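You operate a simulated robot arm through the tools that you are given. There is no shell and no other tool. Be economical: measure what you need, move in short steps, check, and stop when the job is done.

You run a simulated two-armed robot. Do the job below in one go: nothing can be reset, and whatever is moved stays where it is left.

JOB
Put the month tile from the plywood bench and the red plastic bauble in the grey basin.

Only the result counts: the job must be done as asked and must still hold three seconds after the hand-in. Knocking over, shifting, dropping, spilling or breaking anything else fails it.

ROBOT AND FRAMES
Two 7-joint arms with two-finger parallel grippers on one trunk, on a base that drives. Base frame: it is fixed to the floor where the robot stands at the start and does not move with it; the origin is under the middle of the robot, x ahead of it, y to its left, z up. Lengths are in cm, angles in degrees, forces in N, time in s.
The left shoulder is at the start at [7, 13.3, 112.6], the right one opposite. With the tool pointing down near the work surface each hand reaches from about 10 to 64 cm from the robot's upright axis, wherever it stands, measured 20 degrees to its own side. Places, roughly: red plastic bauble [50, 275, 75]. Payload 1.57 kg a hand.
The tool frame of a hand sits at the grasp point between the pads (the TCP): z along the fingers, y along the line on which they close. The tips reach 3 cm beyond it. Largest opening 8 cm; finger width 1.7, thickness 1.2; the body of the gripper, 4 by 8.2 cm, starts 8 cm behind the TCP.
Orientation is told as [roll, pitch, yaw] about the base's x, y, z axes, in that order, counted from this pose: with the fingers straight down and closing along the base's y, the tool's x points along the base's -x, its y along +y and its z along -z.

CONTROLS
- The arms move only by the tool apply_moves. It takes "left_increments", "right_increments" or both (then of equal length, played together; a hand with none holds still); each is a list of rows, each a list of 3 entries, a list of its own where there are three numbers: the turn, a rotation vector about the tool's x, y, z in degrees, then the shift along the tool's x, y, z in m, then the opening, from 0 (shut) to 1 (fully open). In form: [[[ax, ay, az], [dx, dy, dz], jaw], ...]. A call has 1 to 8 rows; each row is the pose to reach, as a shift and turn from the pose commanded when the call began, along the tool's axes at that moment. Each row takes 0.2 s and may step no farther than 5 cm and 8.6 degrees from the row before; otherwise, or with a gripper value out of range, the whole call is refused. Where a pose cannot be reached the arm comes as near as it can. A force on the tool above 40 N (or 10 N above the force at the start of the call, whichever is more), or a blocked arm, ends the call early, and 0.2 s more pass. The fingers move at their own pace (about 15.3 cm/s each) and stop on an object; they squeeze with about 25 N. The grip force told is the motor's: it shows also when the fingers shut on nothing. Time passes only in rows, and 0.2 s behind the last, so rows that repeat a pose let the fingers close. It gives the time, the measured TCP pose, the force on the tool (base axes), the opening and the grip force at its end, in the units of the frame above (readings bear some noise).
- Cameras (640 x 400 px; columns grow to the right, rows downward): "scene" is now at [11.6, -4.95, 134.07]; the picture's right is [-0.61, -0.79, 0.00], its down [-0.55, 0.42, -0.72] and it looks along [0.57, -0.44, -0.69] (base axes); focal length 256 px, centre (320, 200). "left" rides on the left gripper at [7.2, 0.7, -12.2] in its tool frame; the picture's right is [-0.09, 1.00, 0.00], its down [-0.84, -0.08, -0.54] and it looks along [-0.54, -0.05, 0.84] (tool axes); focal length 238 px, centre (320, 200). "right" rides on the right gripper at [7.2, -0.7, -12.2] in its tool frame; the picture's right is [0.09, 1.00, 0.00], its down [-0.84, 0.08, -0.54] and it looks along [-0.54, 0.05, 0.84] (tool axes); focal length 238 px, centre (320, 200). There is no depth. A picture from a camera that has moved, and an enlarged one, comes with that camera's place and axes in the base frame and with its lens.
- snapshot(camera): a new picture of that camera. It takes no simulated time.
- slide_trunk(by): slides the trunk up (or, below 0, down) by that many cm; the arms and the scene camera ride with it, the base frame stays. It gives what a move gives, with no picture.
- steer(legs): drives the robot by 1 to 6 legs, each [ahead, left, turn to the left] in cm, cm and degrees, along the robot's own axes; the way and the turn of a leg run together, so that a leg with both is an arc; at most 150 cm and 180 degrees a leg. The arms and the cameras ride along, it lands a little off, and it stops where it bumps. It gives what a move gives.
- head_to(pan, tilt): turns the head with the scene camera to pan (to the left, within 86 degrees either way) and tilt (down, from -29 to 69), counted from straight ahead of the robot. It gives what a move gives.
- inspect(camera, box): a new picture of the part [left, top, right, bottom] of that camera's present view, enlarged. It takes no simulated time.
- finish_job(): hands the job in; it is judged then, once.

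Go step by step. Nothing tells you exact positions but the pictures and the camera data: compare them with the known pose of the tool, close in by small moves and look again before you grip or let go. The budget is 120 turns and 100 pictures, counting those below and the enlarged ones. Unless the task says otherwise, let go and move clear before handing in, and close with one line.

The tools are called after "Call:" as name(argument=value, ...) on one line, values as JSON. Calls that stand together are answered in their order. apply_moves: Moves the arms, as the interface text tells. Its arguments: {"type":"object","properties":{"left_increments":{"type":"array"},"right_increments":{"type":"array"}},"required":[]} The other tools are called the same way: slide_trunk (by) slides the trunk up or down; steer (legs) drives the base; head_to (pan, tilt) turns the head that bears the scene camera; snapshot (camera) takes a picture; inspect (camera, box) takes an enlarged picture of a part of a camera's view; finish_job () hands the job in.

At the start:

```text
time: 0.0
left_eef_pos: [38.71, -4.41, 102.5]
left_ee_rot: [0.0, 0.0, 0.0]
left_force: [0.6, 0.0, 0.3]
left_width: 8.0
left_grasp_force: 0.1
right_eef_pos: [30.6, -38.03, 107.48]
right_ee_rot: [0.1, 0.0, 0.2]
right_force: [-0.8, -0.1, 0.4]
right_width: 8.02
right_grasp_force: 0.2
trunk travel left (down, up): [-70.0, 24.0]
robot x, y, heading: [-0.34, -0.43, -0.1]
head pan, tilt: [-37.6, 43.7]
```

scene: 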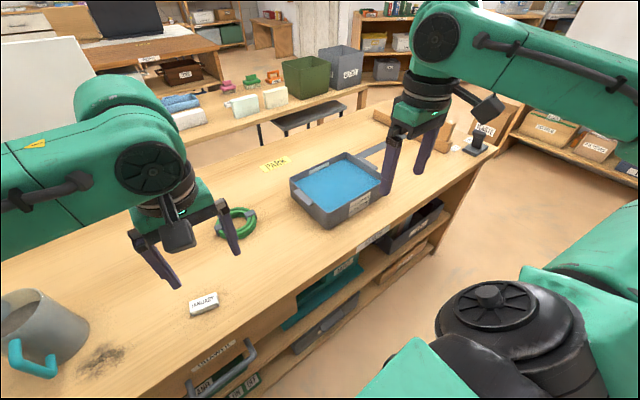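
right: 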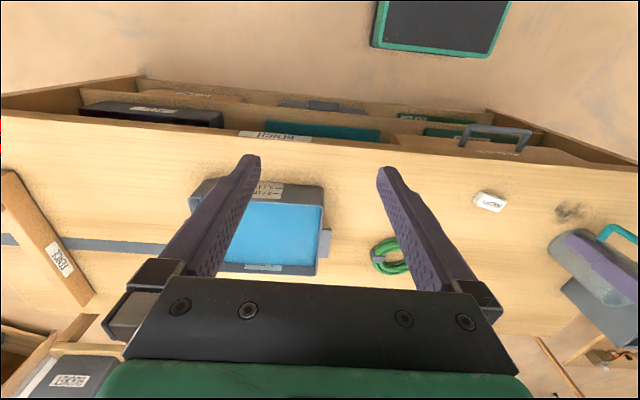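
left: 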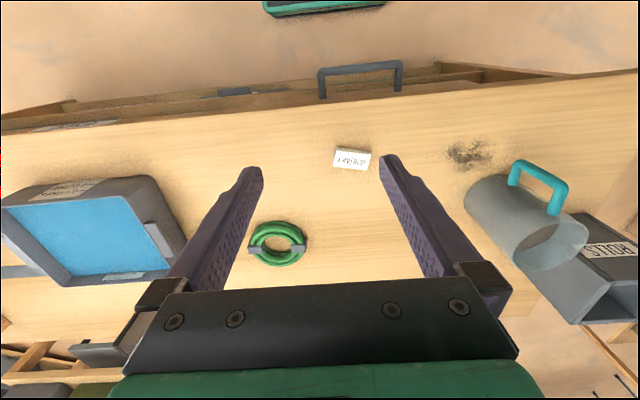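

I see a bench in front with a white labelled tile, a grey tub with blue contents and a green ring. I'll zoom in on the labels first, before deciding which things are meant.

Call:
inspect(camera="scene", box=[160, 140, 400, 320])

Call:
inspect(camera="left", box=[240, 100, 440, 220])

Call:
head_to(pan=80, tilt=20)

Call:
snapshot(camera="scene")

```text
2.22 times, centred on (280, 230) of scene
camera zoom: at [11.6, -4.95, 134.07], right [-0.61, -0.79, 0.0], down [-0.55, 0.42, -0.72], along [0.57, -0.44, -0.69], focal length 570 px, centre (409, 133)
```

zoom: 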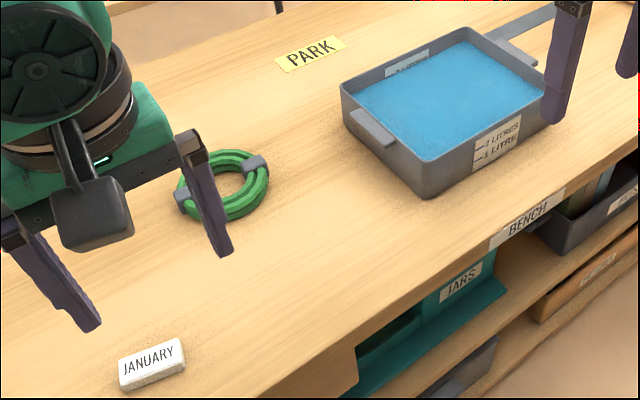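

```text
3.20 times, centred on (340, 160) of left
camera zoom: at [31.53, -3.74, 114.77], right [0.09, 1.0, 0.0], down [0.84, -0.08, 0.54], along [0.54, -0.05, -0.84], focal length 763 px, centre (256, 328)
```

zoom: 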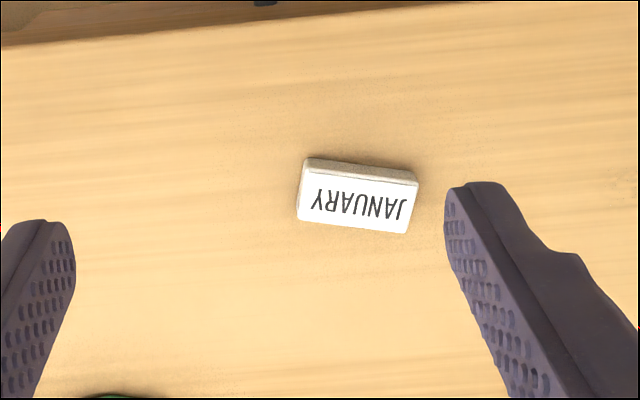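

```text
time: 2.0
left_eef_pos: [38.64, -4.49, 102.45]
left_ee_rot: [0.0, 0.0, 0.0]
left_force: [0.1, 0.1, -0.1]
left_width: 7.98
left_grasp_force: 0.0
right_eef_pos: [30.78, -38.0, 107.59]
right_ee_rot: [0.0, 0.0, 0.1]
right_force: [1.1, 0.4, -0.1]
right_width: 8.04
right_grasp_force: 0.0
trunk travel left (down, up): [-70.0, 24.0]
robot x, y, heading: [0.36, -0.27, -0.1]
head pan, tilt: [80.0, 20.0]
```

```text
94 pictures are left
camera scene: at [6.7, 9.25, 137.75], right [0.98, -0.17, 0.0], down [-0.06, -0.34, -0.94], along [0.16, 0.93, -0.34], focal length 256 px, centre (320, 200)
```

scene: 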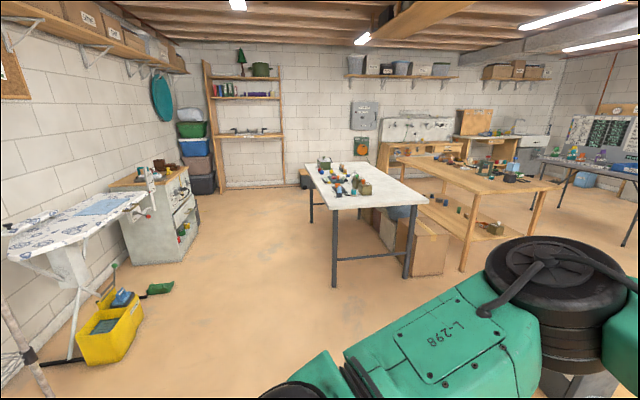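

The nearby bench holds a JANUARY tile, and the bauble seems to be on the white-topped table to the left. I need to know which bench is plywood and whether other basins or tiles exist, so I'll look around.

Call:
inspect(camera="scene", box=[290, 140, 450, 240])

Call:
inspect(camera="scene", box=[440, 110, 640, 235])

Call:
head_to(pan=25, tilt=20)

Call:
snapshot(camera="scene")

Call:
head_to(pan=-30, tilt=20)

Call:
snapshot(camera="scene")

```text
4.00 times, centred on (370, 190) of scene
camera zoom: at [6.7, 9.25, 137.75], right [0.98, -0.17, 0.0], down [-0.06, -0.34, -0.94], along [0.16, 0.93, -0.34], focal length 1026 px, centre (120, 240)
```

zoom: 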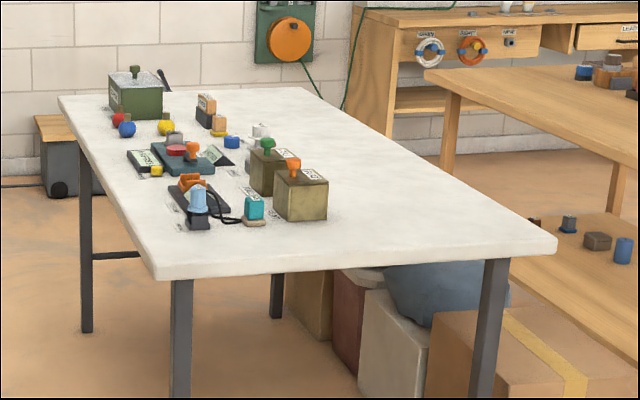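

```text
3.20 times, centred on (540, 172) of scene
camera zoom: at [6.7, 9.25, 137.75], right [0.98, -0.17, 0.0], down [-0.06, -0.34, -0.94], along [0.16, 0.93, -0.34], focal length 821 px, centre (-384, 288)
```

zoom: 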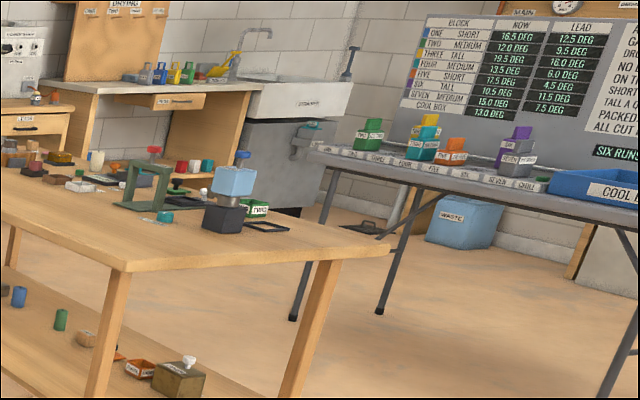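

```text
time: 3.2
left_eef_pos: [38.74, -4.58, 102.52]
left_ee_rot: [-0.1, 0.0, 0.1]
left_force: [0.1, 0.0, -0.4]
left_width: 7.98
left_grasp_force: 0.0
right_eef_pos: [30.55, -38.1, 107.6]
right_ee_rot: [0.0, 0.0, 0.1]
right_force: [0.6, -0.5, 0.3]
right_width: 8.0
right_grasp_force: 0.0
trunk travel left (down, up): [-70.0, 24.0]
robot x, y, heading: [0.09, 0.1, 0.0]
head pan, tilt: [25.0, 20.0]
```

```text
91 pictures are left
camera scene: at [13.51, 4.02, 137.75], right [0.42, -0.91, 0.0], down [-0.31, -0.14, -0.94], along [0.85, 0.4, -0.34], focal length 256 px, centre (320, 200)
```

scene: 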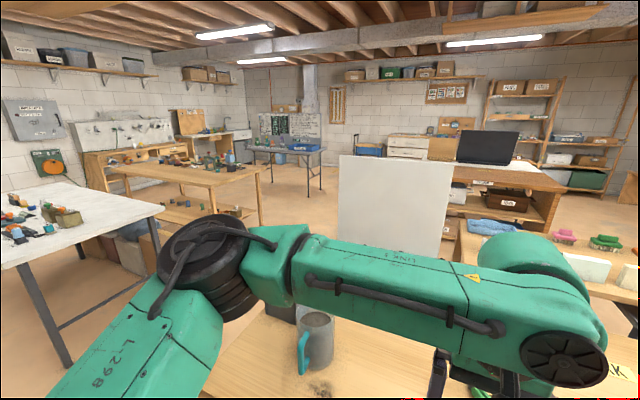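

```text
time: 4.5
left_eef_pos: [38.58, -4.45, 102.49]
left_ee_rot: [0.0, -0.1, 0.1]
left_force: [0.6, -1.3, 0.0]
left_width: 8.0
left_grasp_force: 0.0
right_eef_pos: [30.57, -38.12, 107.51]
right_ee_rot: [0.0, 0.1, 0.1]
right_force: [1.0, -0.6, 0.6]
right_width: 8.01
right_grasp_force: 0.1
trunk travel left (down, up): [-70.0, 24.0]
robot x, y, heading: [-0.13, 0.27, -0.0]
head pan, tilt: [-30.0, 20.0]
```

```text
90 pictures are left
camera scene: at [13.15, -4.57, 137.75], right [-0.5, -0.87, 0.0], down [-0.3, 0.17, -0.94], along [0.81, -0.47, -0.34], focal length 256 px, centre (320, 200)
```

scene: 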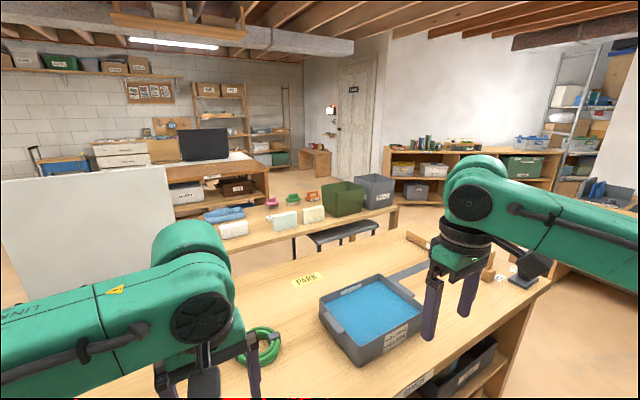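

The bench in front carries a single JANUARY tile, at about [48.6, 0.5], turned about -13°. The grey tub with blue water is at about [60, -48], and the bauble is on the white table. I'll move the left hand over the tile and turn it to grip across the short side.

Call:
apply_moves(left_increments=[[[0, 0, -7.73], [-0.012, 0.006, 0.01], 1], [[0, 0, -15.46], [-0.024, 0.012, 0.02], 1], [[0, 0, -23.19], [-0.037, 0.018, 0.03], 1], [[0, 0, -30.92], [-0.05, 0.025, 0.04], 1], [[0, 0, -38.65], [-0.062, 0.031, 0.05], 1], [[0, 0, -46.38], [-0.075, 0.037, 0.06], 1], [[0, 0, -54.11], [-0.088, 0.043, 0.07], 1], [[0, 0, -61.84], [-0.099, 0.05, 0.08], 1]])

Call:
apply_moves(left_increments=[[[0, 0, -7.73], [0, 0, 0.02], 1], [[0, 0, -15.46], [0, 0, 0.04], 1], [[0, 0, -15.46], [0, 0, 0.04], 1]])

Call:
snapshot(camera="left")

```text
time: 6.2
left_eef_pos: [48.63, 0.74, 94.55]
left_ee_rot: [-0.1, 0.0, 62.0]
left_force: [0.1, 0.0, -1.2]
left_width: 7.99
left_grasp_force: 0.0
right_eef_pos: [30.67, -38.15, 107.59]
right_ee_rot: [0.0, 0.0, 0.1]
right_force: [-0.3, 0.6, -0.6]
right_width: 7.99
right_grasp_force: 0.2
trunk travel left (down, up): [-70.0, 24.0]
robot x, y, heading: [0.06, 0.06, -0.1]
head pan, tilt: [-30.0, 20.0]
```

```text
time: 7.0
left_eef_pos: [48.51, 0.54, 90.47]
left_ee_rot: [0.0, 0.0, 77.4]
left_force: [0.1, 0.9, 0.4]
left_width: 8.0
left_grasp_force: 0.1
right_eef_pos: [30.56, -38.17, 107.52]
right_ee_rot: [0.0, -0.1, 0.2]
right_force: [0.5, -0.5, 0.1]
right_width: 8.0
right_grasp_force: 0.1
trunk travel left (down, up): [-70.0, 24.0]
robot x, y, heading: [0.54, -0.05, -0.2]
head pan, tilt: [-30.0, 20.0]
```

```text
89 pictures are left
camera left: at [46.29, -6.26, 102.8], right [-0.95, 0.31, 0.0], down [0.26, 0.8, 0.54], along [0.17, 0.52, -0.84], focal length 238 px, centre (320, 200)
```

left: 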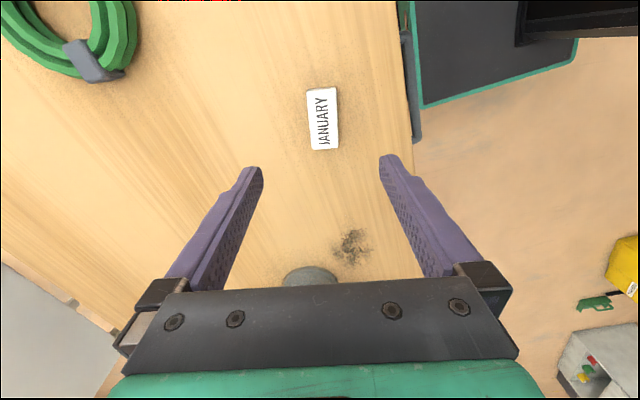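

The tile is centred between the fingers at about [48.2, 0.6]. I'll descend to just above the bench and look again.

Call:
apply_moves(left_increments=[[[0, 0, 0], [0, -0.001, 0.03], 1], [[0, 0, 0], [0, 0.002, 0.06], 1], [[0, 0, 0], [0, 0.002, 0.09], 1], [[0, 0, 0], [0, 0.002, 0.11], 1], [[0, 0, 0], [0, 0.002, 0.122], 1], [[0, 0, 0], [0, 0.002, 0.129], 1]])

Call:
snapshot(camera="left")

```text
time: 8.3
left_eef_pos: [48.4, 0.57, 79.07]
left_ee_rot: [-0.7, 0.0, 77.1]
left_force: [-16.9, 7.2, 28.0]
left_width: 7.99
left_grasp_force: 0.0
right_eef_pos: [30.24, -38.04, 107.81]
right_ee_rot: [0.0, -0.2, 0.2]
right_force: [0.3, 0.7, 0.0]
right_width: 8.03
right_grasp_force: 0.1
trunk travel left (down, up): [-70.0, 24.0]
robot x, y, heading: [0.26, 0.0, -0.1]
head pan, tilt: [-30.0, 20.0]
stopped in row 6 (left hand): the force on the tool passed its limit (the readings are from after the stop); the commanded pose is now the measured one
```

```text
88 pictures are left
camera left: at [45.98, -6.17, 91.33], right [-0.95, 0.31, -0.01], down [0.25, 0.8, 0.54], along [0.18, 0.51, -0.84], focal length 238 px, centre (320, 200)
```

left: 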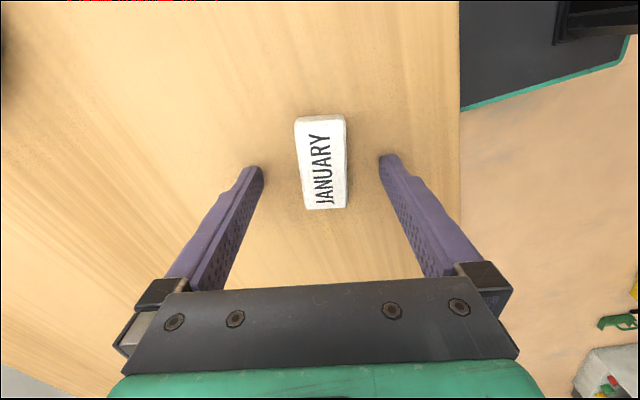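

The tips have touched the bench at TCP z≈79, and the tile sits between the fingers. I'll lift 3 mm and close.

Call:
apply_moves(left_increments=[[[0, 0, 0], [0, 0, -0.003], 1], [[0, 0, 0], [0, 0, -0.003], 0.4], [[0, 0, 0], [0, 0, -0.003], 0], [[0, 0, 0], [0, 0, -0.003], 0], [[0, 0, 0], [0, 0, -0.003], 0]])

Call:
snapshot(camera="left")

```text
time: 9.6
left_eef_pos: [48.62, 0.69, 79.05]
left_ee_rot: [-0.8, 0.0, 77.4]
left_force: [-5.3, 0.0, 6.1]
left_width: 2.87
left_grasp_force: 25.1
right_eef_pos: [30.59, -38.02, 107.56]
right_ee_rot: [0.0, -0.1, 0.1]
right_force: [0.8, 0.4, 0.5]
right_width: 7.99
right_grasp_force: 0.1
trunk travel left (down, up): [-70.0, 24.0]
robot x, y, heading: [0.19, -0.45, 0.3]
head pan, tilt: [-30.0, 20.0]
```

```text
87 pictures are left
camera left: at [46.24, -6.19, 91.32], right [-0.95, 0.31, -0.01], down [0.25, 0.8, 0.54], along [0.18, 0.51, -0.84], focal length 238 px, centre (320, 200)
```

left: 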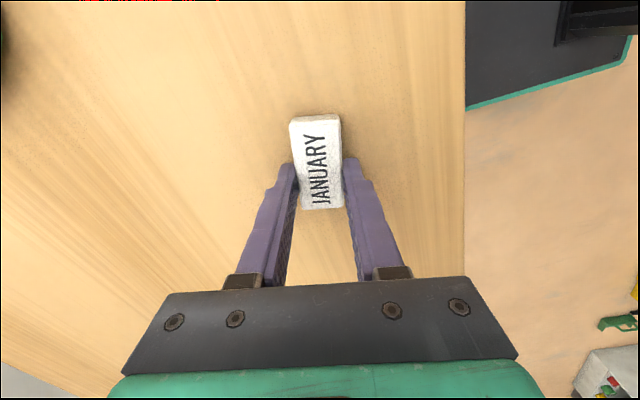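

The tile is gripped at 2.9 cm wide. I'll lift it about 18 cm.

Call:
apply_moves(left_increments=[[[0, 0, 0], [0, 0, -0.01], 0], [[0, 0, 0], [0, 0, -0.03], 0], [[0, 0, 0], [0, 0, -0.06], 0], [[0, 0, 0], [0, 0, -0.1], 0], [[0, 0, 0], [0, 0, -0.14], 0], [[0, 0, 0], [0, 0, -0.17], 0], [[0, 0, 0], [0, 0, -0.19], 0]])

Call:
snapshot(camera="left")

Call:
head_to(pan=-50, tilt=40)

Call:
snapshot(camera="scene")

```text
time: 11.2
left_eef_pos: [48.64, 0.67, 97.95]
left_ee_rot: [-0.7, 0.0, 77.4]
left_force: [0.6, 0.2, 0.8]
left_width: 0.0
left_grasp_force: 21.4
right_eef_pos: [30.52, -38.19, 107.62]
right_ee_rot: [0.0, 0.0, 0.2]
right_force: [-0.2, -0.8, 0.1]
right_width: 8.0
right_grasp_force: 0.1
trunk travel left (down, up): [-70.0, 24.0]
robot x, y, heading: [-0.31, -0.07, -0.0]
head pan, tilt: [-30.0, 20.0]
```

```text
86 pictures are left
camera left: at [46.26, -6.09, 110.17], right [-0.95, 0.31, -0.01], down [0.25, 0.8, 0.54], along [0.18, 0.51, -0.84], focal length 238 px, centre (320, 200)
```

left: 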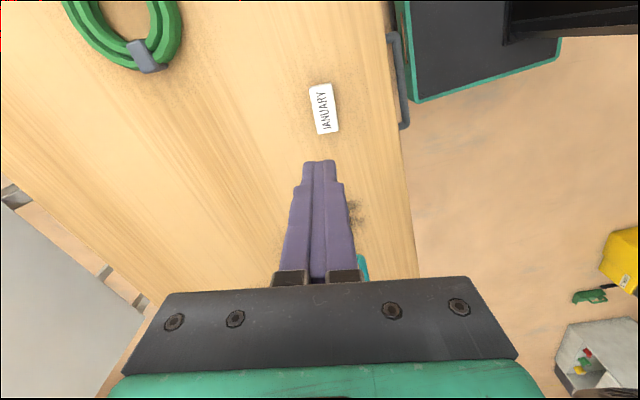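

```text
time: 12.0
left_eef_pos: [48.59, 0.69, 97.83]
left_ee_rot: [-0.7, 0.0, 77.3]
left_force: [-0.2, -0.4, -0.8]
left_width: 0.0
left_grasp_force: 20.8
right_eef_pos: [30.65, -38.11, 107.45]
right_ee_rot: [-0.1, 0.0, 0.2]
right_force: [0.0, -0.2, 1.2]
right_width: 7.99
right_grasp_force: 0.0
trunk travel left (down, up): [-70.0, 24.0]
robot x, y, heading: [0.29, 0.14, -0.1]
head pan, tilt: [-50.0, 40.0]
```

```text
85 pictures are left
camera scene: at [10.56, -6.42, 134.62], right [-0.77, -0.64, 0.0], down [-0.41, 0.49, -0.77], along [0.49, -0.59, -0.64], focal length 256 px, centre (320, 200)
```

scene: 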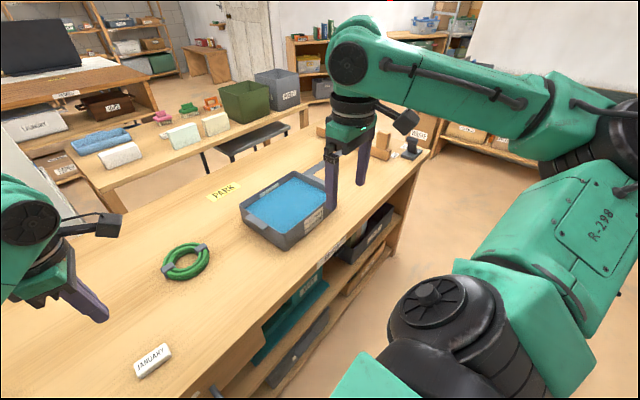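

The tile slipped out and is still on the bench, now at about [48.6, 0.75] and turned about -8°. The tips seem to have held only its upper edge. I'll reopen, correct the yaw, go down slowly and look from the side.

Call:
apply_moves(left_increments=[[[0, 0, -2], [0, 0, 0.0], 1], [[0, 0, -4.8], [0, 0, 0.04], 1], [[0, 0, -4.8], [0, 0, 0.08], 1], [[0, 0, -4.8], [0, 0, 0.12], 1], [[0, 0, -4.8], [0, 0, 0.15], 1], [[0, 0, -4.8], [0, 0, 0.17], 1], [[0, 0, -4.8], [0, 0, 0.18], 1], [[0, 0, -4.8], [0, 0, 0.18], 1]])

Call:
head_to(pan=5, tilt=55)

Call:
snapshot(camera="scene")

Call:
snapshot(camera="left")

```text
time: 13.8
left_eef_pos: [48.57, 0.6, 79.82]
left_ee_rot: [-0.7, 0.1, 82.1]
left_force: [0.0, -0.1, -0.6]
left_width: 8.01
left_grasp_force: 0.0
right_eef_pos: [30.63, -38.02, 107.69]
right_ee_rot: [0.1, -0.1, 0.1]
right_force: [-0.4, -0.1, -0.2]
right_width: 8.01
right_grasp_force: 0.1
trunk travel left (down, up): [-70.0, 24.0]
robot x, y, heading: [0.31, -0.18, -0.1]
head pan, tilt: [-50.0, 40.0]
```

```text
time: 15.0
left_eef_pos: [48.8, 0.6, 80.07]
left_ee_rot: [-0.7, 0.0, 82.1]
left_force: [-1.1, -0.3, -0.6]
left_width: 7.99
left_grasp_force: 0.1
right_eef_pos: [30.68, -38.13, 107.58]
right_ee_rot: [0.0, -0.1, 0.1]
right_force: [0.4, 0.6, 0.1]
right_width: 7.99
right_grasp_force: 0.1
trunk travel left (down, up): [-70.0, 24.0]
robot x, y, heading: [-0.13, 0.45, 0.2]
head pan, tilt: [5.0, 55.0]
```

```text
84 pictures are left
camera scene: at [12.27, 0.71, 132.55], right [0.09, -1.0, 0.0], down [-0.82, -0.07, -0.57], along [0.57, 0.05, -0.82], focal length 256 px, centre (320, 200)
```

scene: 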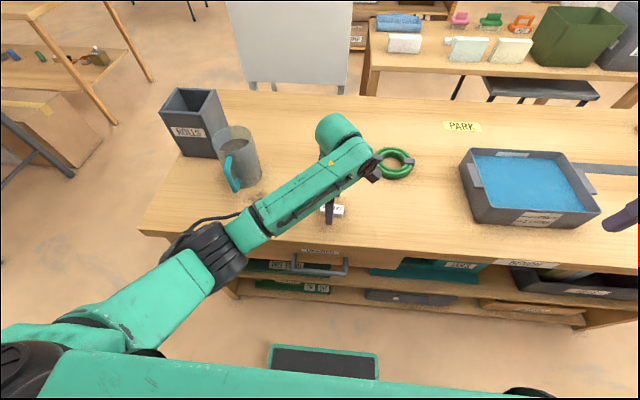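

```text
83 pictures are left
camera left: at [46.98, -6.38, 92.32], right [-0.97, 0.23, -0.01], down [0.19, 0.82, 0.54], along [0.13, 0.53, -0.84], focal length 238 px, centre (320, 200)
```

left: 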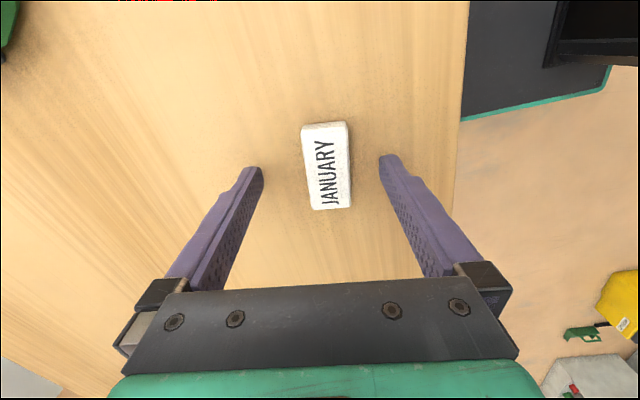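

The tile is well centred between the open fingers. I'll go down slowly in millimetre steps to find the true contact height.

Call:
apply_moves(left_increments=[[[0, 0, 0], [0, 0, 0.003], 1], [[0, 0, 0], [0, 0, 0.006], 1], [[0, 0, 0], [0, 0, 0.009], 1], [[0, 0, 0], [0, 0, 0.011], 1], [[0, 0, 0], [0, 0, 0.013], 1]])

Call:
inspect(camera="scene", box=[160, 120, 420, 282])

```text
time: 16.2
left_eef_pos: [48.67, 0.55, 79.2]
left_ee_rot: [-1.1, 0.1, 82.2]
left_force: [3.0, 4.2, 27.9]
left_width: 7.81
left_grasp_force: 0.0
right_eef_pos: [30.34, -38.09, 107.85]
right_ee_rot: [0.0, -0.1, 0.1]
right_force: [0.5, -0.6, 0.3]
right_width: 8.02
right_grasp_force: 0.0
trunk travel left (down, up): [-70.0, 24.0]
robot x, y, heading: [-0.06, -0.11, 0.0]
head pan, tilt: [5.0, 55.0]
```

```text
2.46 times, centred on (290, 201) of scene
camera zoom: at [11.87, 0.8, 132.63], right [0.09, -1.0, 0.0], down [-0.81, -0.07, -0.58], along [0.57, 0.05, -0.82], focal length 632 px, centre (394, 198)
```

zoom: 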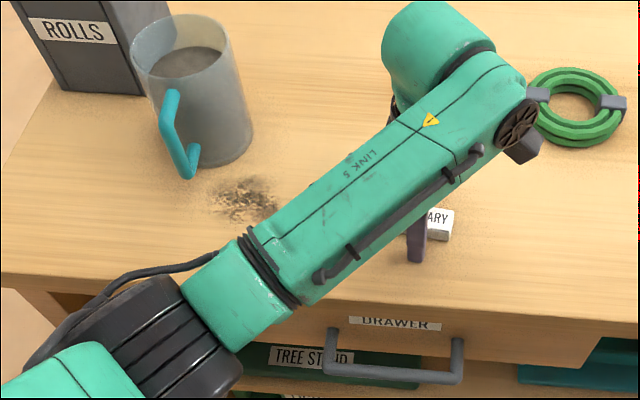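

Contact is real at TCP z≈79.2, so the bench top here is near 76. I'll ease the pressure by 3 mm, close again with the yaw now aligned, and lift only a little to test.

Call:
apply_moves(left_increments=[[[0, 0, 0], [0, 0, -0.003], 1], [[0, 0, 0], [0, 0, -0.003], 0.5], [[0, 0, 0], [0, 0, -0.003], 0], [[0, 0, 0], [0, 0, -0.003], 0], [[0, 0, 0], [0, 0, -0.003], 0]])

Call:
inspect(camera="left", box=[220, 90, 420, 215])

Call:
inspect(camera="scene", box=[290, 180, 370, 230])

```text
time: 17.4
left_eef_pos: [48.61, 0.5, 78.98]
left_ee_rot: [-0.8, 0.2, 82.0]
left_force: [-6.2, -2.3, 5.7]
left_width: 2.88
left_grasp_force: 24.6
right_eef_pos: [30.42, -38.1, 107.67]
right_ee_rot: [0.0, -0.2, 0.1]
right_force: [0.1, -0.6, -0.1]
right_width: 8.0
right_grasp_force: 0.0
trunk travel left (down, up): [-70.0, 24.0]
robot x, y, heading: [0.24, 0.26, 0.0]
head pan, tilt: [5.0, 55.0]
```

```text
3.20 times, centred on (320, 152) of left
camera zoom: at [46.83, -6.5, 91.33], right [-0.97, 0.23, -0.01], down [0.18, 0.82, 0.54], along [0.14, 0.53, -0.84], focal length 763 px, centre (320, 352)
```

zoom: 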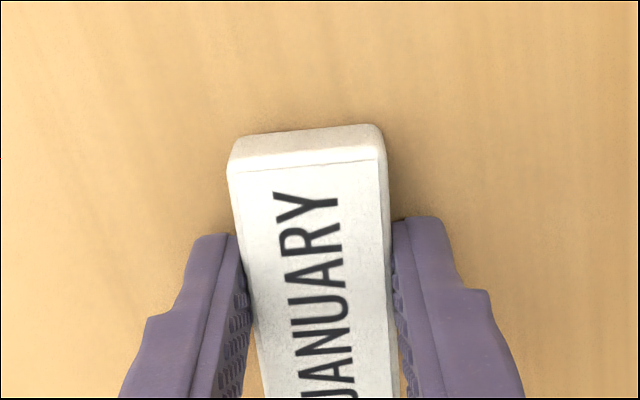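

```text
8.00 times, centred on (330, 205) of scene
camera zoom: at [12.02, 0.66, 132.56], right [0.09, -1.0, 0.0], down [-0.81, -0.07, -0.58], along [0.57, 0.05, -0.82], focal length 2052 px, centre (240, 160)
```

zoom: 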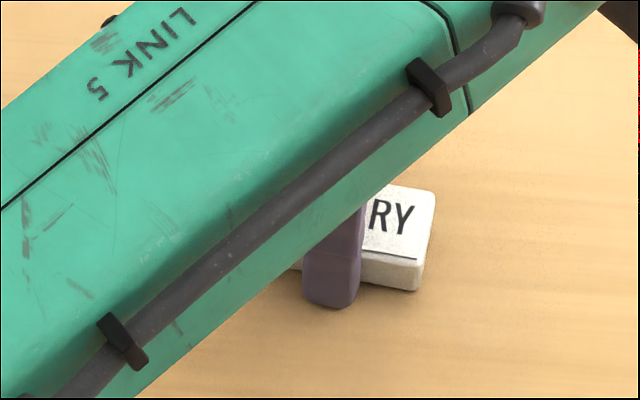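

The grip looks flush and deep now. I'll lift slowly, with a check after 2 cm.

Call:
apply_moves(left_increments=[[[0, 0, 0], [0, 0, -0.002], 0], [[0, 0, 0], [0, 0, -0.005], 0], [[0, 0, 0], [0, 0, -0.008], 0], [[0, 0, 0], [0, 0, -0.012], 0], [[0, 0, 0], [0, 0, -0.016], 0], [[0, 0, 0], [0, 0, -0.02], 0]])

Call:
snapshot(camera="left")

```text
time: 18.8
left_eef_pos: [48.71, 0.7, 81.03]
left_ee_rot: [-0.6, 0.0, 82.1]
left_force: [0.1, 0.2, 0.2]
left_width: 2.86
left_grasp_force: 25.0
right_eef_pos: [30.65, -38.09, 107.53]
right_ee_rot: [0.1, -0.1, 0.1]
right_force: [0.6, -0.3, -0.6]
right_width: 7.97
right_grasp_force: 0.0
trunk travel left (down, up): [-70.0, 24.0]
robot x, y, heading: [0.1, -0.21, 0.0]
head pan, tilt: [5.0, 55.0]
```

```text
79 pictures are left
camera left: at [46.91, -6.27, 93.24], right [-0.97, 0.23, -0.01], down [0.19, 0.82, 0.54], along [0.13, 0.53, -0.84], focal length 238 px, centre (320, 200)
```

left: 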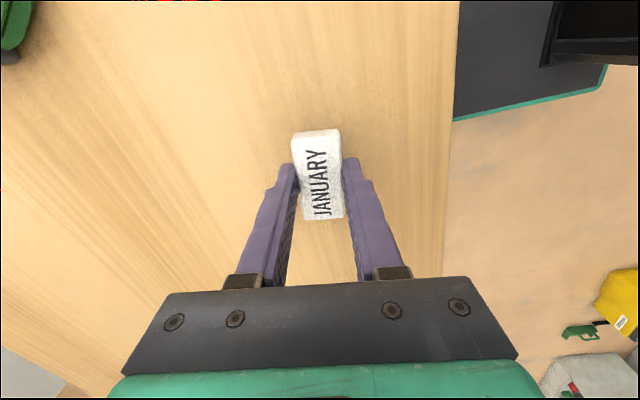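

The tile is held. I'll continue up gently to about z=93, high enough to pass over the tub rim.

Call:
apply_moves(left_increments=[[[0, 0, 0], [0, 0, -0.006], 0], [[0, 0, 0], [0, 0, -0.016], 0], [[0, 0, 0], [0, 0, -0.03], 0], [[0, 0, 0], [0, 0, -0.045], 0], [[0, 0, 0], [0, 0, -0.06], 0], [[0, 0, 0], [0, 0, -0.075], 0], [[0, 0, 0], [0, 0, -0.086], 0], [[0, 0, 0], [0, 0, -0.092], 0]])

Call:
snapshot(camera="left")

Call:
head_to(pan=-40, tilt=40)

Call:
snapshot(camera="scene")

```text
time: 20.6
left_eef_pos: [48.59, 0.67, 90.27]
left_ee_rot: [-0.6, 0.1, 82.1]
left_force: [0.9, 0.0, -1.0]
left_width: 2.87
left_grasp_force: 24.9
right_eef_pos: [30.72, -38.13, 107.56]
right_ee_rot: [-0.1, -0.1, 0.1]
right_force: [-0.5, -0.9, -0.5]
right_width: 8.0
right_grasp_force: 0.0
trunk travel left (down, up): [-70.0, 24.0]
robot x, y, heading: [0.37, -0.38, 0.0]
head pan, tilt: [5.0, 55.0]
```

```text
78 pictures are left
camera left: at [46.77, -6.35, 102.42], right [-0.97, 0.23, -0.01], down [0.19, 0.82, 0.54], along [0.13, 0.53, -0.84], focal length 238 px, centre (320, 200)
```

left: 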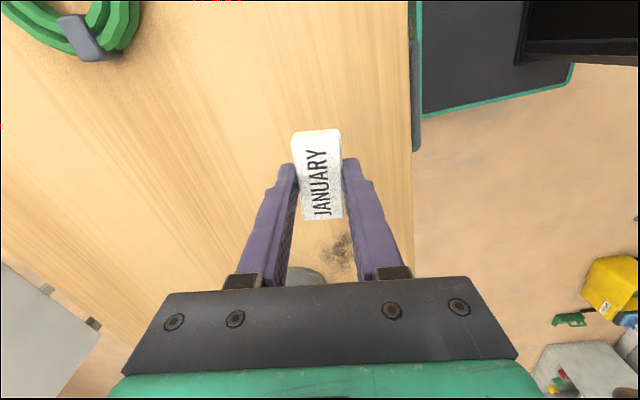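

```text
time: 21.7
left_eef_pos: [48.44, 0.63, 90.09]
left_ee_rot: [-0.7, 0.1, 82.0]
left_force: [-0.2, 0.1, -0.1]
left_width: 2.86
left_grasp_force: 25.1
right_eef_pos: [30.65, -38.09, 107.54]
right_ee_rot: [0.1, 0.0, 0.1]
right_force: [0.8, 0.1, -0.5]
right_width: 7.99
right_grasp_force: 0.1
trunk travel left (down, up): [-70.0, 24.0]
robot x, y, heading: [0.01, -0.11, 0.2]
head pan, tilt: [-40.0, 40.0]
```

```text
77 pictures are left
camera scene: at [11.61, -5.37, 134.61], right [-0.64, -0.77, 0.0], down [-0.49, 0.41, -0.77], along [0.59, -0.49, -0.64], focal length 256 px, centre (320, 200)
```

scene: 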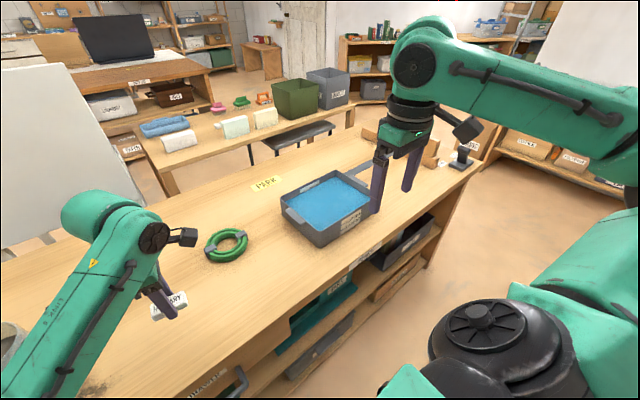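

The tile is firmly held. I'll raise it a bit more and slide the robot about 49 cm to the right, so the left hand comes over the tub.

Call:
apply_moves(left_increments=[[[0, 0, 0], [0, 0, -0.01], 0], [[0, 0, 0], [0, 0, -0.025], 0], [[0, 0, 0], [0, 0, -0.04], 0], [[0, 0, 0], [0, 0, -0.055], 0], [[0, 0, 0], [0, 0, -0.07], 0]])

Call:
steer(legs=[[0, -48, 0]])

Call:
snapshot(camera="left")

Call:
head_to(pan=0, tilt=50)

Call:
snapshot(camera="scene")

```text
time: 22.9
left_eef_pos: [48.6, 0.42, 97.18]
left_ee_rot: [-0.7, 0.0, 82.1]
left_force: [0.9, -0.7, -0.4]
left_width: 2.87
left_grasp_force: 25.3
right_eef_pos: [30.72, -38.14, 107.53]
right_ee_rot: [0.0, 0.0, 0.2]
right_force: [0.3, -0.2, 0.2]
right_width: 8.01
right_grasp_force: 0.1
trunk travel left (down, up): [-70.0, 24.0]
robot x, y, heading: [0.33, 0.13, -0.2]
head pan, tilt: [-40.0, 40.0]
```

```text
time: 25.8
left_eef_pos: [48.59, -47.35, 97.06]
left_ee_rot: [-0.7, 0.1, 82.4]
left_force: [-0.7, 0.4, 0.0]
left_width: 2.84
left_grasp_force: 24.7
right_eef_pos: [30.78, -86.01, 107.59]
right_ee_rot: [0.0, 0.1, 0.1]
right_force: [0.3, 0.6, 0.1]
right_width: 8.02
right_grasp_force: 0.0
trunk travel left (down, up): [-70.0, 24.0]
robot x, y, heading: [0.01, -48.0, 0.1]
head pan, tilt: [-40.0, 40.0]
```

```text
76 pictures are left
camera left: at [46.9, -54.45, 109.32], right [-0.97, 0.23, -0.01], down [0.18, 0.82, 0.54], along [0.13, 0.53, -0.84], focal length 238 px, centre (320, 200)
```

left: 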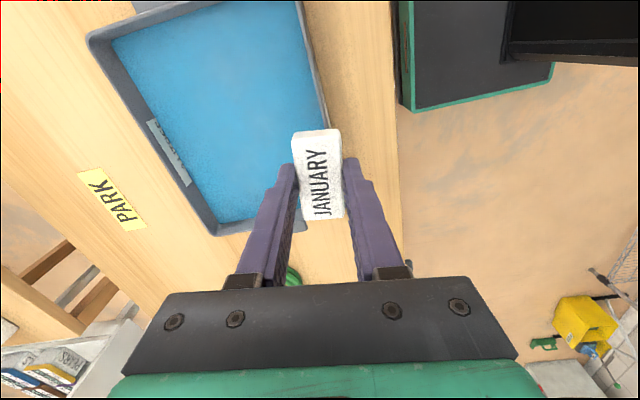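

```text
time: 26.9
left_eef_pos: [48.62, -47.64, 96.98]
left_ee_rot: [-0.8, 0.0, 82.2]
left_force: [-0.3, 0.4, -0.2]
left_width: 2.84
left_grasp_force: 24.5
right_eef_pos: [30.76, -86.28, 107.59]
right_ee_rot: [-0.1, -0.1, 0.1]
right_force: [-0.4, 0.1, -0.5]
right_width: 7.99
right_grasp_force: 0.1
trunk travel left (down, up): [-70.0, 24.0]
robot x, y, heading: [0.2, -48.59, 0.1]
head pan, tilt: [0.0, 50.0]
```

```text
75 pictures are left
camera scene: at [12.82, -47.97, 133.2], right [0.0, -1.0, 0.0], down [-0.77, 0.0, -0.64], along [0.64, 0.0, -0.77], focal length 256 px, centre (320, 200)
```

scene: 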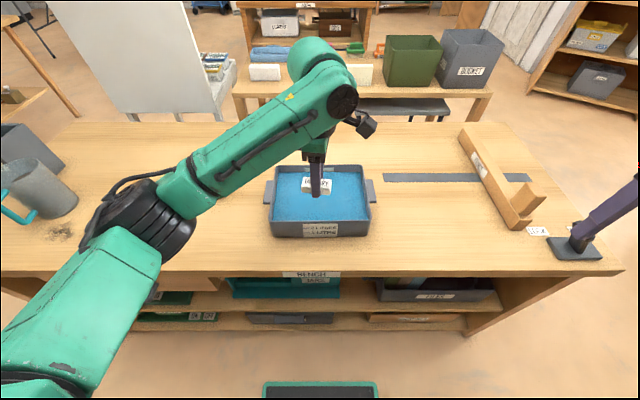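

The tub spans roughly x 48–68 and y -60 to -36, with the rim at about z=82. I'll move the hand forward to x≈57 over its middle and look.

Call:
apply_moves(left_increments=[[[0, 0, 0], [-0.001, -0.01, 0], 0], [[0, 0, 0], [-0.002, -0.025, 0], 0], [[0, 0, 0], [-0.004, -0.045, 0], 0], [[0, 0, 0], [-0.006, -0.065, 0], 0], [[0, 0, 0], [-0.007, -0.08, 0], 0], [[0, 0, 0], [-0.007, -0.085, 0], 0], [[0, 0, 0], [-0.007, -0.085, 0.01], 0]])

Call:
snapshot(camera="left")

Call:
snapshot(camera="scene")

```text
time: 28.5
left_eef_pos: [57.15, -48.0, 96.13]
left_ee_rot: [-0.6, 0.0, 82.1]
left_force: [-0.4, -0.5, -0.7]
left_width: 2.82
left_grasp_force: 24.5
right_eef_pos: [30.68, -86.05, 107.61]
right_ee_rot: [0.1, 0.0, 0.1]
right_force: [-0.5, -0.1, -0.3]
right_width: 8.0
right_grasp_force: 0.0
trunk travel left (down, up): [-70.0, 24.0]
robot x, y, heading: [0.41, -48.35, 0.2]
head pan, tilt: [0.0, 50.0]
```

```text
74 pictures are left
camera left: at [55.41, -54.94, 108.46], right [-0.97, 0.23, -0.01], down [0.19, 0.82, 0.54], along [0.13, 0.53, -0.84], focal length 238 px, centre (320, 200)
```

left: 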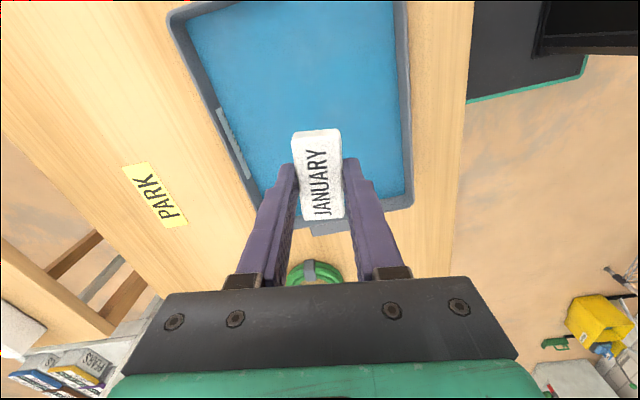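

```text
73 pictures are left
camera scene: at [12.85, -47.96, 133.19], right [0.0, -1.0, 0.0], down [-0.77, 0.0, -0.64], along [0.64, 0.0, -0.77], focal length 256 px, centre (320, 200)
```

scene: 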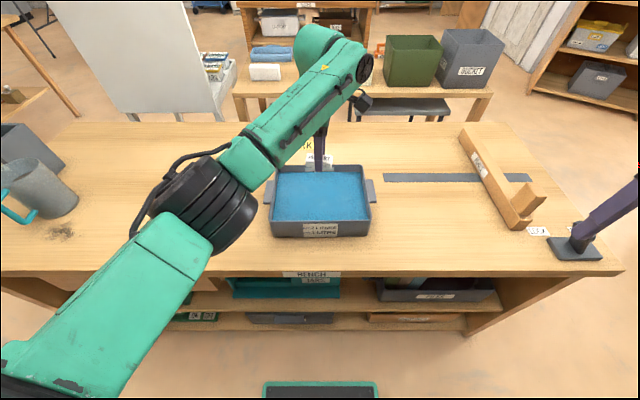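

The tile is over the tub's middle. I'll lower it gently toward the water.

Call:
apply_moves(left_increments=[[[0, 0, 0], [0, 0, 0.01], 0], [[0, 0, 0], [0, 0, 0.025], 0], [[0, 0, 0], [0, 0, 0.045], 0], [[0, 0, 0], [0, 0, 0.065], 0], [[0, 0, 0], [0, 0, 0.085], 0], [[0, 0, 0], [0, 0, 0.1], 0], [[0, 0, 0], [0, 0, 0.11], 0], [[0, 0, 0], [0, 0, 0.118], 0]])

Call:
snapshot(camera="left")

Call:
inspect(camera="scene", box=[240, 120, 400, 220])

```text
time: 30.3
left_eef_pos: [57.25, -48.0, 84.34]
left_ee_rot: [-0.7, -0.1, 82.1]
left_force: [0.4, 0.4, 0.2]
left_width: 2.87
left_grasp_force: 25.6
right_eef_pos: [30.64, -86.18, 107.65]
right_ee_rot: [0.1, -0.1, 0.1]
right_force: [-0.7, -0.5, 0.5]
right_width: 8.0
right_grasp_force: 0.1
trunk travel left (down, up): [-70.0, 24.0]
robot x, y, heading: [0.08, -48.11, 0.1]
head pan, tilt: [0.0, 50.0]
```

```text
72 pictures are left
camera left: at [55.52, -55.0, 96.7], right [-0.97, 0.23, -0.01], down [0.18, 0.82, 0.54], along [0.13, 0.53, -0.84], focal length 238 px, centre (320, 200)
```

left: 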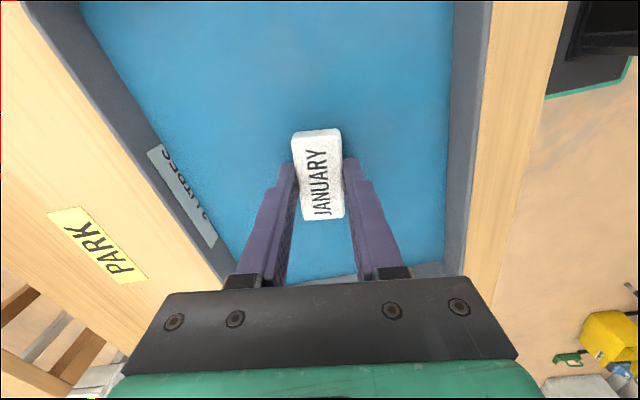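

```text
4.00 times, centred on (320, 170) of scene
camera zoom: at [12.82, -48.0, 133.19], right [0.0, -1.0, 0.0], down [-0.77, 0.0, -0.64], along [0.64, 0.0, -0.77], focal length 1026 px, centre (320, 320)
```

zoom: 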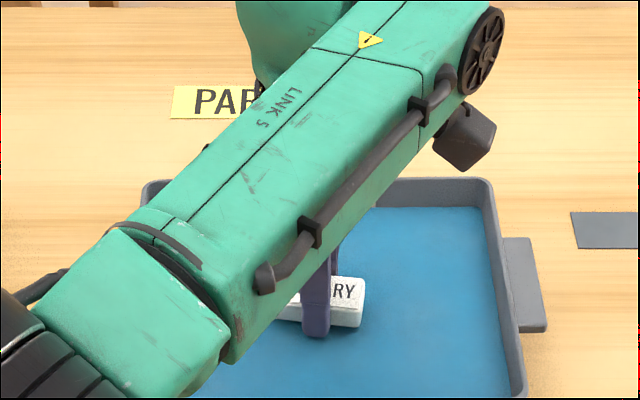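

The tile hangs just above the water, well inside the walls. I'll lower it another 2 cm and open.

Call:
apply_moves(left_increments=[[[0, 0, 0], [0, 0, 0.005], 0], [[0, 0, 0], [0, 0, 0.01], 0], [[0, 0, 0], [0, 0, 0.015], 0], [[0, 0, 0], [0, 0, 0.02], 0]])

Call:
inspect(camera="scene", box=[220, 120, 400, 240])

```text
time: 31.3
left_eef_pos: [57.43, -47.95, 82.37]
left_ee_rot: [-0.6, 0.1, 82.1]
left_force: [0.0, 0.1, -1.0]
left_width: 2.87
left_grasp_force: 25.0
right_eef_pos: [30.76, -86.13, 107.64]
right_ee_rot: [0.0, 0.1, 0.2]
right_force: [-0.4, -0.6, -0.1]
right_width: 8.0
right_grasp_force: 0.1
trunk travel left (down, up): [-70.0, 24.0]
robot x, y, heading: [0.18, -48.01, -0.2]
head pan, tilt: [0.0, 50.0]
```

```text
3.33 times, centred on (310, 180) of scene
camera zoom: at [12.84, -47.96, 133.19], right [0.0, -1.0, 0.0], down [-0.77, 0.0, -0.64], along [0.64, 0.0, -0.77], focal length 855 px, centre (353, 267)
```

zoom: 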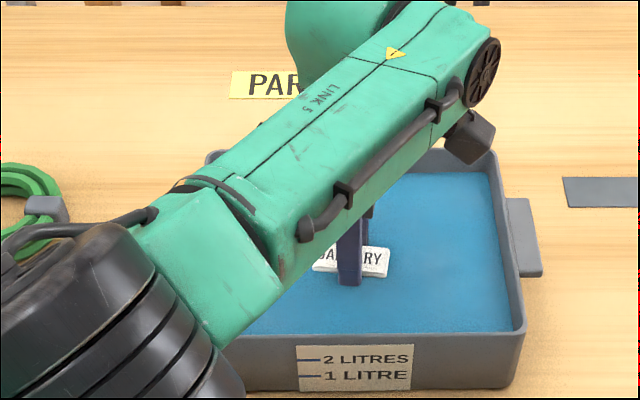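

The tile is at the water surface with no contact force. I'll release it and rise straight up.

Call:
apply_moves(left_increments=[[[0, 0, 0], [0, 0, 0], 0.6], [[0, 0, 0], [0, 0, 0], 0.7], [[0, 0, 0], [0, 0, 0], 0.7], [[0, 0, 0], [0, 0, -0.02], 0.7], [[0, 0, 0], [0, 0, -0.06], 0.7], [[0, 0, 0], [0, 0, -0.1], 0.7], [[0, 0, 0], [0, 0, -0.14], 0.7], [[0, 0, 0], [0, 0, -0.18], 0.7]])

Call:
snapshot(camera="left")

```text
time: 33.1
left_eef_pos: [56.97, -48.05, 100.36]
left_ee_rot: [-0.7, 0.1, 82.2]
left_force: [0.3, 0.1, 0.2]
left_width: 5.59
left_grasp_force: 0.0
right_eef_pos: [30.6, -86.12, 107.6]
right_ee_rot: [0.1, 0.0, 0.1]
right_force: [-0.8, -0.2, 1.2]
right_width: 8.03
right_grasp_force: 0.1
trunk travel left (down, up): [-70.0, 24.0]
robot x, y, heading: [-0.18, -47.99, 0.2]
head pan, tilt: [0.0, 50.0]
```

```text
69 pictures are left
camera left: at [55.33, -54.87, 112.78], right [-0.97, 0.23, -0.01], down [0.18, 0.82, 0.54], along [0.13, 0.53, -0.84], focal length 238 px, centre (320, 200)
```

left: 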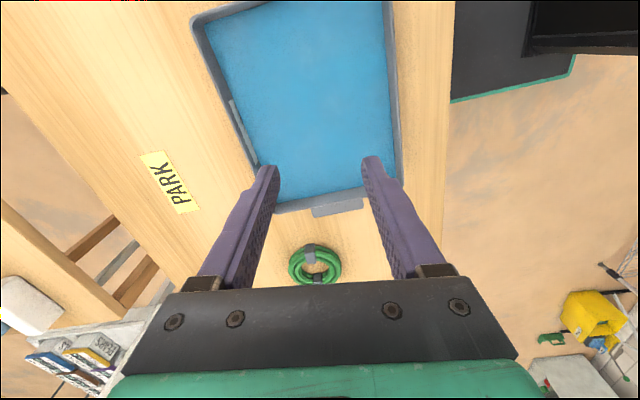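

The tile has sunk into the tub. I'll raise the trunk for clearance, pull the left hand back with the yaw unwound, and then look left before driving to the white table.

Call:
slide_trunk(by=18)

Call:
apply_moves(left_increments=[[[0, 0, 8], [0.003, 0.02, 0], 1], [[0, 0, 16], [0.006, 0.045, 0], 1], [[0, 0, 24], [0.009, 0.07, 0], 1], [[0, 0, 32], [0.012, 0.095, 0], 1], [[0, 0, 40], [0.015, 0.12, 0], 1], [[0, 0, 48], [0.018, 0.14, 0], 1], [[0, 0, 56], [0.021, 0.16, 0], 1], [[0, 0, 64], [0.023, 0.168, 0], 1]])

Call:
apply_moves(left_increments=[[[0, 0, 8], [0, 0, 0], 1], [[0, 0, 16], [0, 0, 0], 1], [[0, 0, 18], [0, 0, 0], 1]])

Call:
head_to(pan=60, tilt=25)

Call:
snapshot(camera="scene")

```text
time: 35.1
left_eef_pos: [57.33, -47.89, 118.34]
left_ee_rot: [-0.7, 0.1, 82.2]
left_force: [-0.7, -0.3, -0.5]
left_width: 5.63
left_grasp_force: 0.1
right_eef_pos: [30.71, -86.3, 125.57]
right_ee_rot: [0.0, 0.0, 0.2]
right_force: [-0.6, -0.1, -0.3]
right_width: 7.99
right_grasp_force: 0.0
trunk travel left (down, up): [-88.0, 6.0]
robot x, y, heading: [0.17, -48.07, -0.0]
head pan, tilt: [0.0, 50.0]
```

```text
time: 36.9
left_eef_pos: [40.21, -47.94, 118.19]
left_ee_rot: [-0.3, -0.5, 18.1]
left_force: [-0.4, 0.3, -0.4]
left_width: 8.01
left_grasp_force: 0.2
left hand out of reach, approached as far as the arm can: row 1, 2
right_eef_pos: [30.71, -86.12, 125.52]
right_ee_rot: [0.0, 0.0, 0.1]
right_force: [0.3, -0.8, -0.4]
right_width: 7.99
right_grasp_force: 0.0
trunk travel left (down, up): [-88.0, 6.0]
robot x, y, heading: [0.03, -47.98, 0.1]
head pan, tilt: [0.0, 50.0]
```

```text
time: 37.7
left_eef_pos: [40.18, -47.95, 118.29]
left_ee_rot: [-0.2, -0.7, 0.1]
left_force: [0.3, -0.1, -0.6]
left_width: 8.02
left_grasp_force: 0.1
right_eef_pos: [30.7, -86.13, 125.45]
right_ee_rot: [0.0, -0.1, 0.2]
right_force: [-0.5, -0.3, -0.9]
right_width: 8.02
right_grasp_force: 0.0
trunk travel left (down, up): [-88.0, 6.0]
robot x, y, heading: [-0.19, -47.99, 0.2]
head pan, tilt: [0.0, 50.0]
```

```text
time: 39.0
left_eef_pos: [40.19, -47.77, 118.25]
left_ee_rot: [-0.2, -0.7, 0.2]
left_force: [0.0, -0.3, 0.6]
left_width: 7.98
left_grasp_force: 0.1
right_eef_pos: [30.58, -86.22, 125.61]
right_ee_rot: [0.1, 0.0, 0.1]
right_force: [0.1, 0.4, -0.3]
right_width: 7.99
right_grasp_force: 0.0
trunk travel left (down, up): [-88.0, 6.0]
robot x, y, heading: [0.03, -48.14, 0.0]
head pan, tilt: [60.0, 25.0]
```

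```text
68 pictures are left
camera scene: at [9.72, -40.0, 154.94], right [0.87, -0.5, 0.0], down [-0.21, -0.37, -0.91], along [0.45, 0.78, -0.42], focal length 256 px, centre (320, 200)
```

scene: 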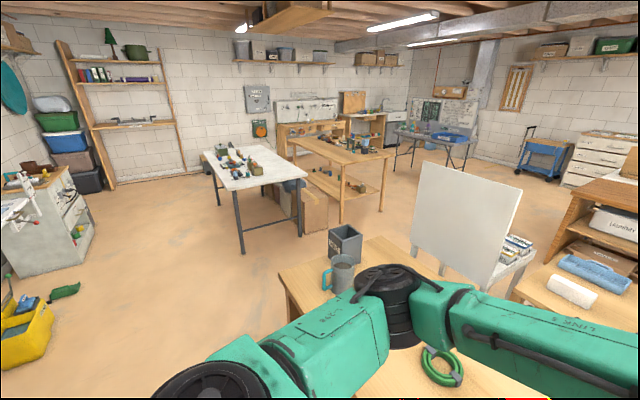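

The way left along x≈0 is clear. I'll drive 280 cm left, then look at the white table.

Call:
steer(legs=[[0, 140, 0], [0, 140, 0]])

Call:
head_to(pan=35, tilt=45)

Call:
snapshot(camera="scene")

Call:
snapshot(camera="left")

```text
time: 52.7
left_eef_pos: [36.21, 237.6, 118.23]
left_ee_rot: [-0.1, -0.7, 1.7]
left_force: [-0.3, -0.5, -0.8]
left_width: 8.0
left_grasp_force: 0.1
right_eef_pos: [27.75, 199.15, 125.66]
right_ee_rot: [0.0, 0.1, 1.8]
right_force: [0.4, -0.2, -0.4]
right_width: 8.0
right_grasp_force: 0.1
trunk travel left (down, up): [-88.0, 6.0]
robot x, y, heading: [-3.8, 236.39, 2.0]
head pan, tilt: [60.0, 25.0]
```

```text
time: 53.6
left_eef_pos: [36.25, 237.57, 118.26]
left_ee_rot: [-0.2, -0.7, 1.7]
left_force: [0.8, 0.2, 0.2]
left_width: 7.99
left_grasp_force: 0.0
right_eef_pos: [27.77, 199.15, 125.62]
right_ee_rot: [0.0, 0.0, 1.7]
right_force: [0.4, 0.2, -0.1]
right_width: 8.0
right_grasp_force: 0.1
trunk travel left (down, up): [-88.0, 6.0]
robot x, y, heading: [-4.04, 236.59, 1.7]
head pan, tilt: [35.0, 45.0]
```

```text
67 pictures are left
camera scene: at [7.66, 241.52, 151.89], right [0.6, -0.8, 0.0], down [-0.57, -0.42, -0.71], along [0.57, 0.42, -0.71], focal length 256 px, centre (320, 200)
```

scene: 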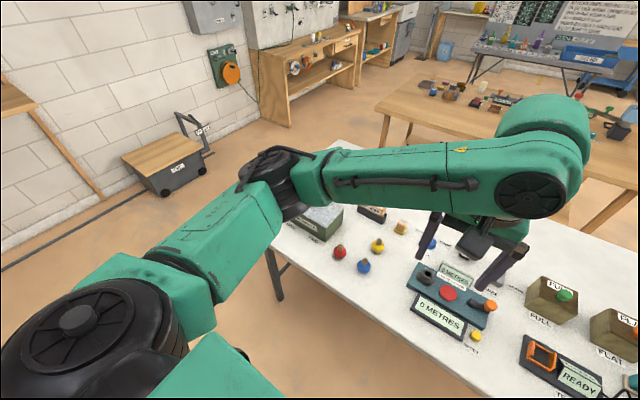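

```text
66 pictures are left
camera left: at [28.91, 238.21, 130.43], right [0.06, 1.0, 0.0], down [0.83, -0.05, 0.55], along [0.55, -0.04, -0.83], focal length 238 px, centre (320, 200)
```

left: 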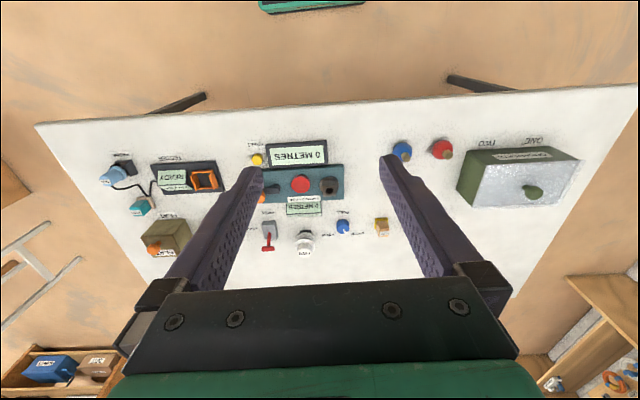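

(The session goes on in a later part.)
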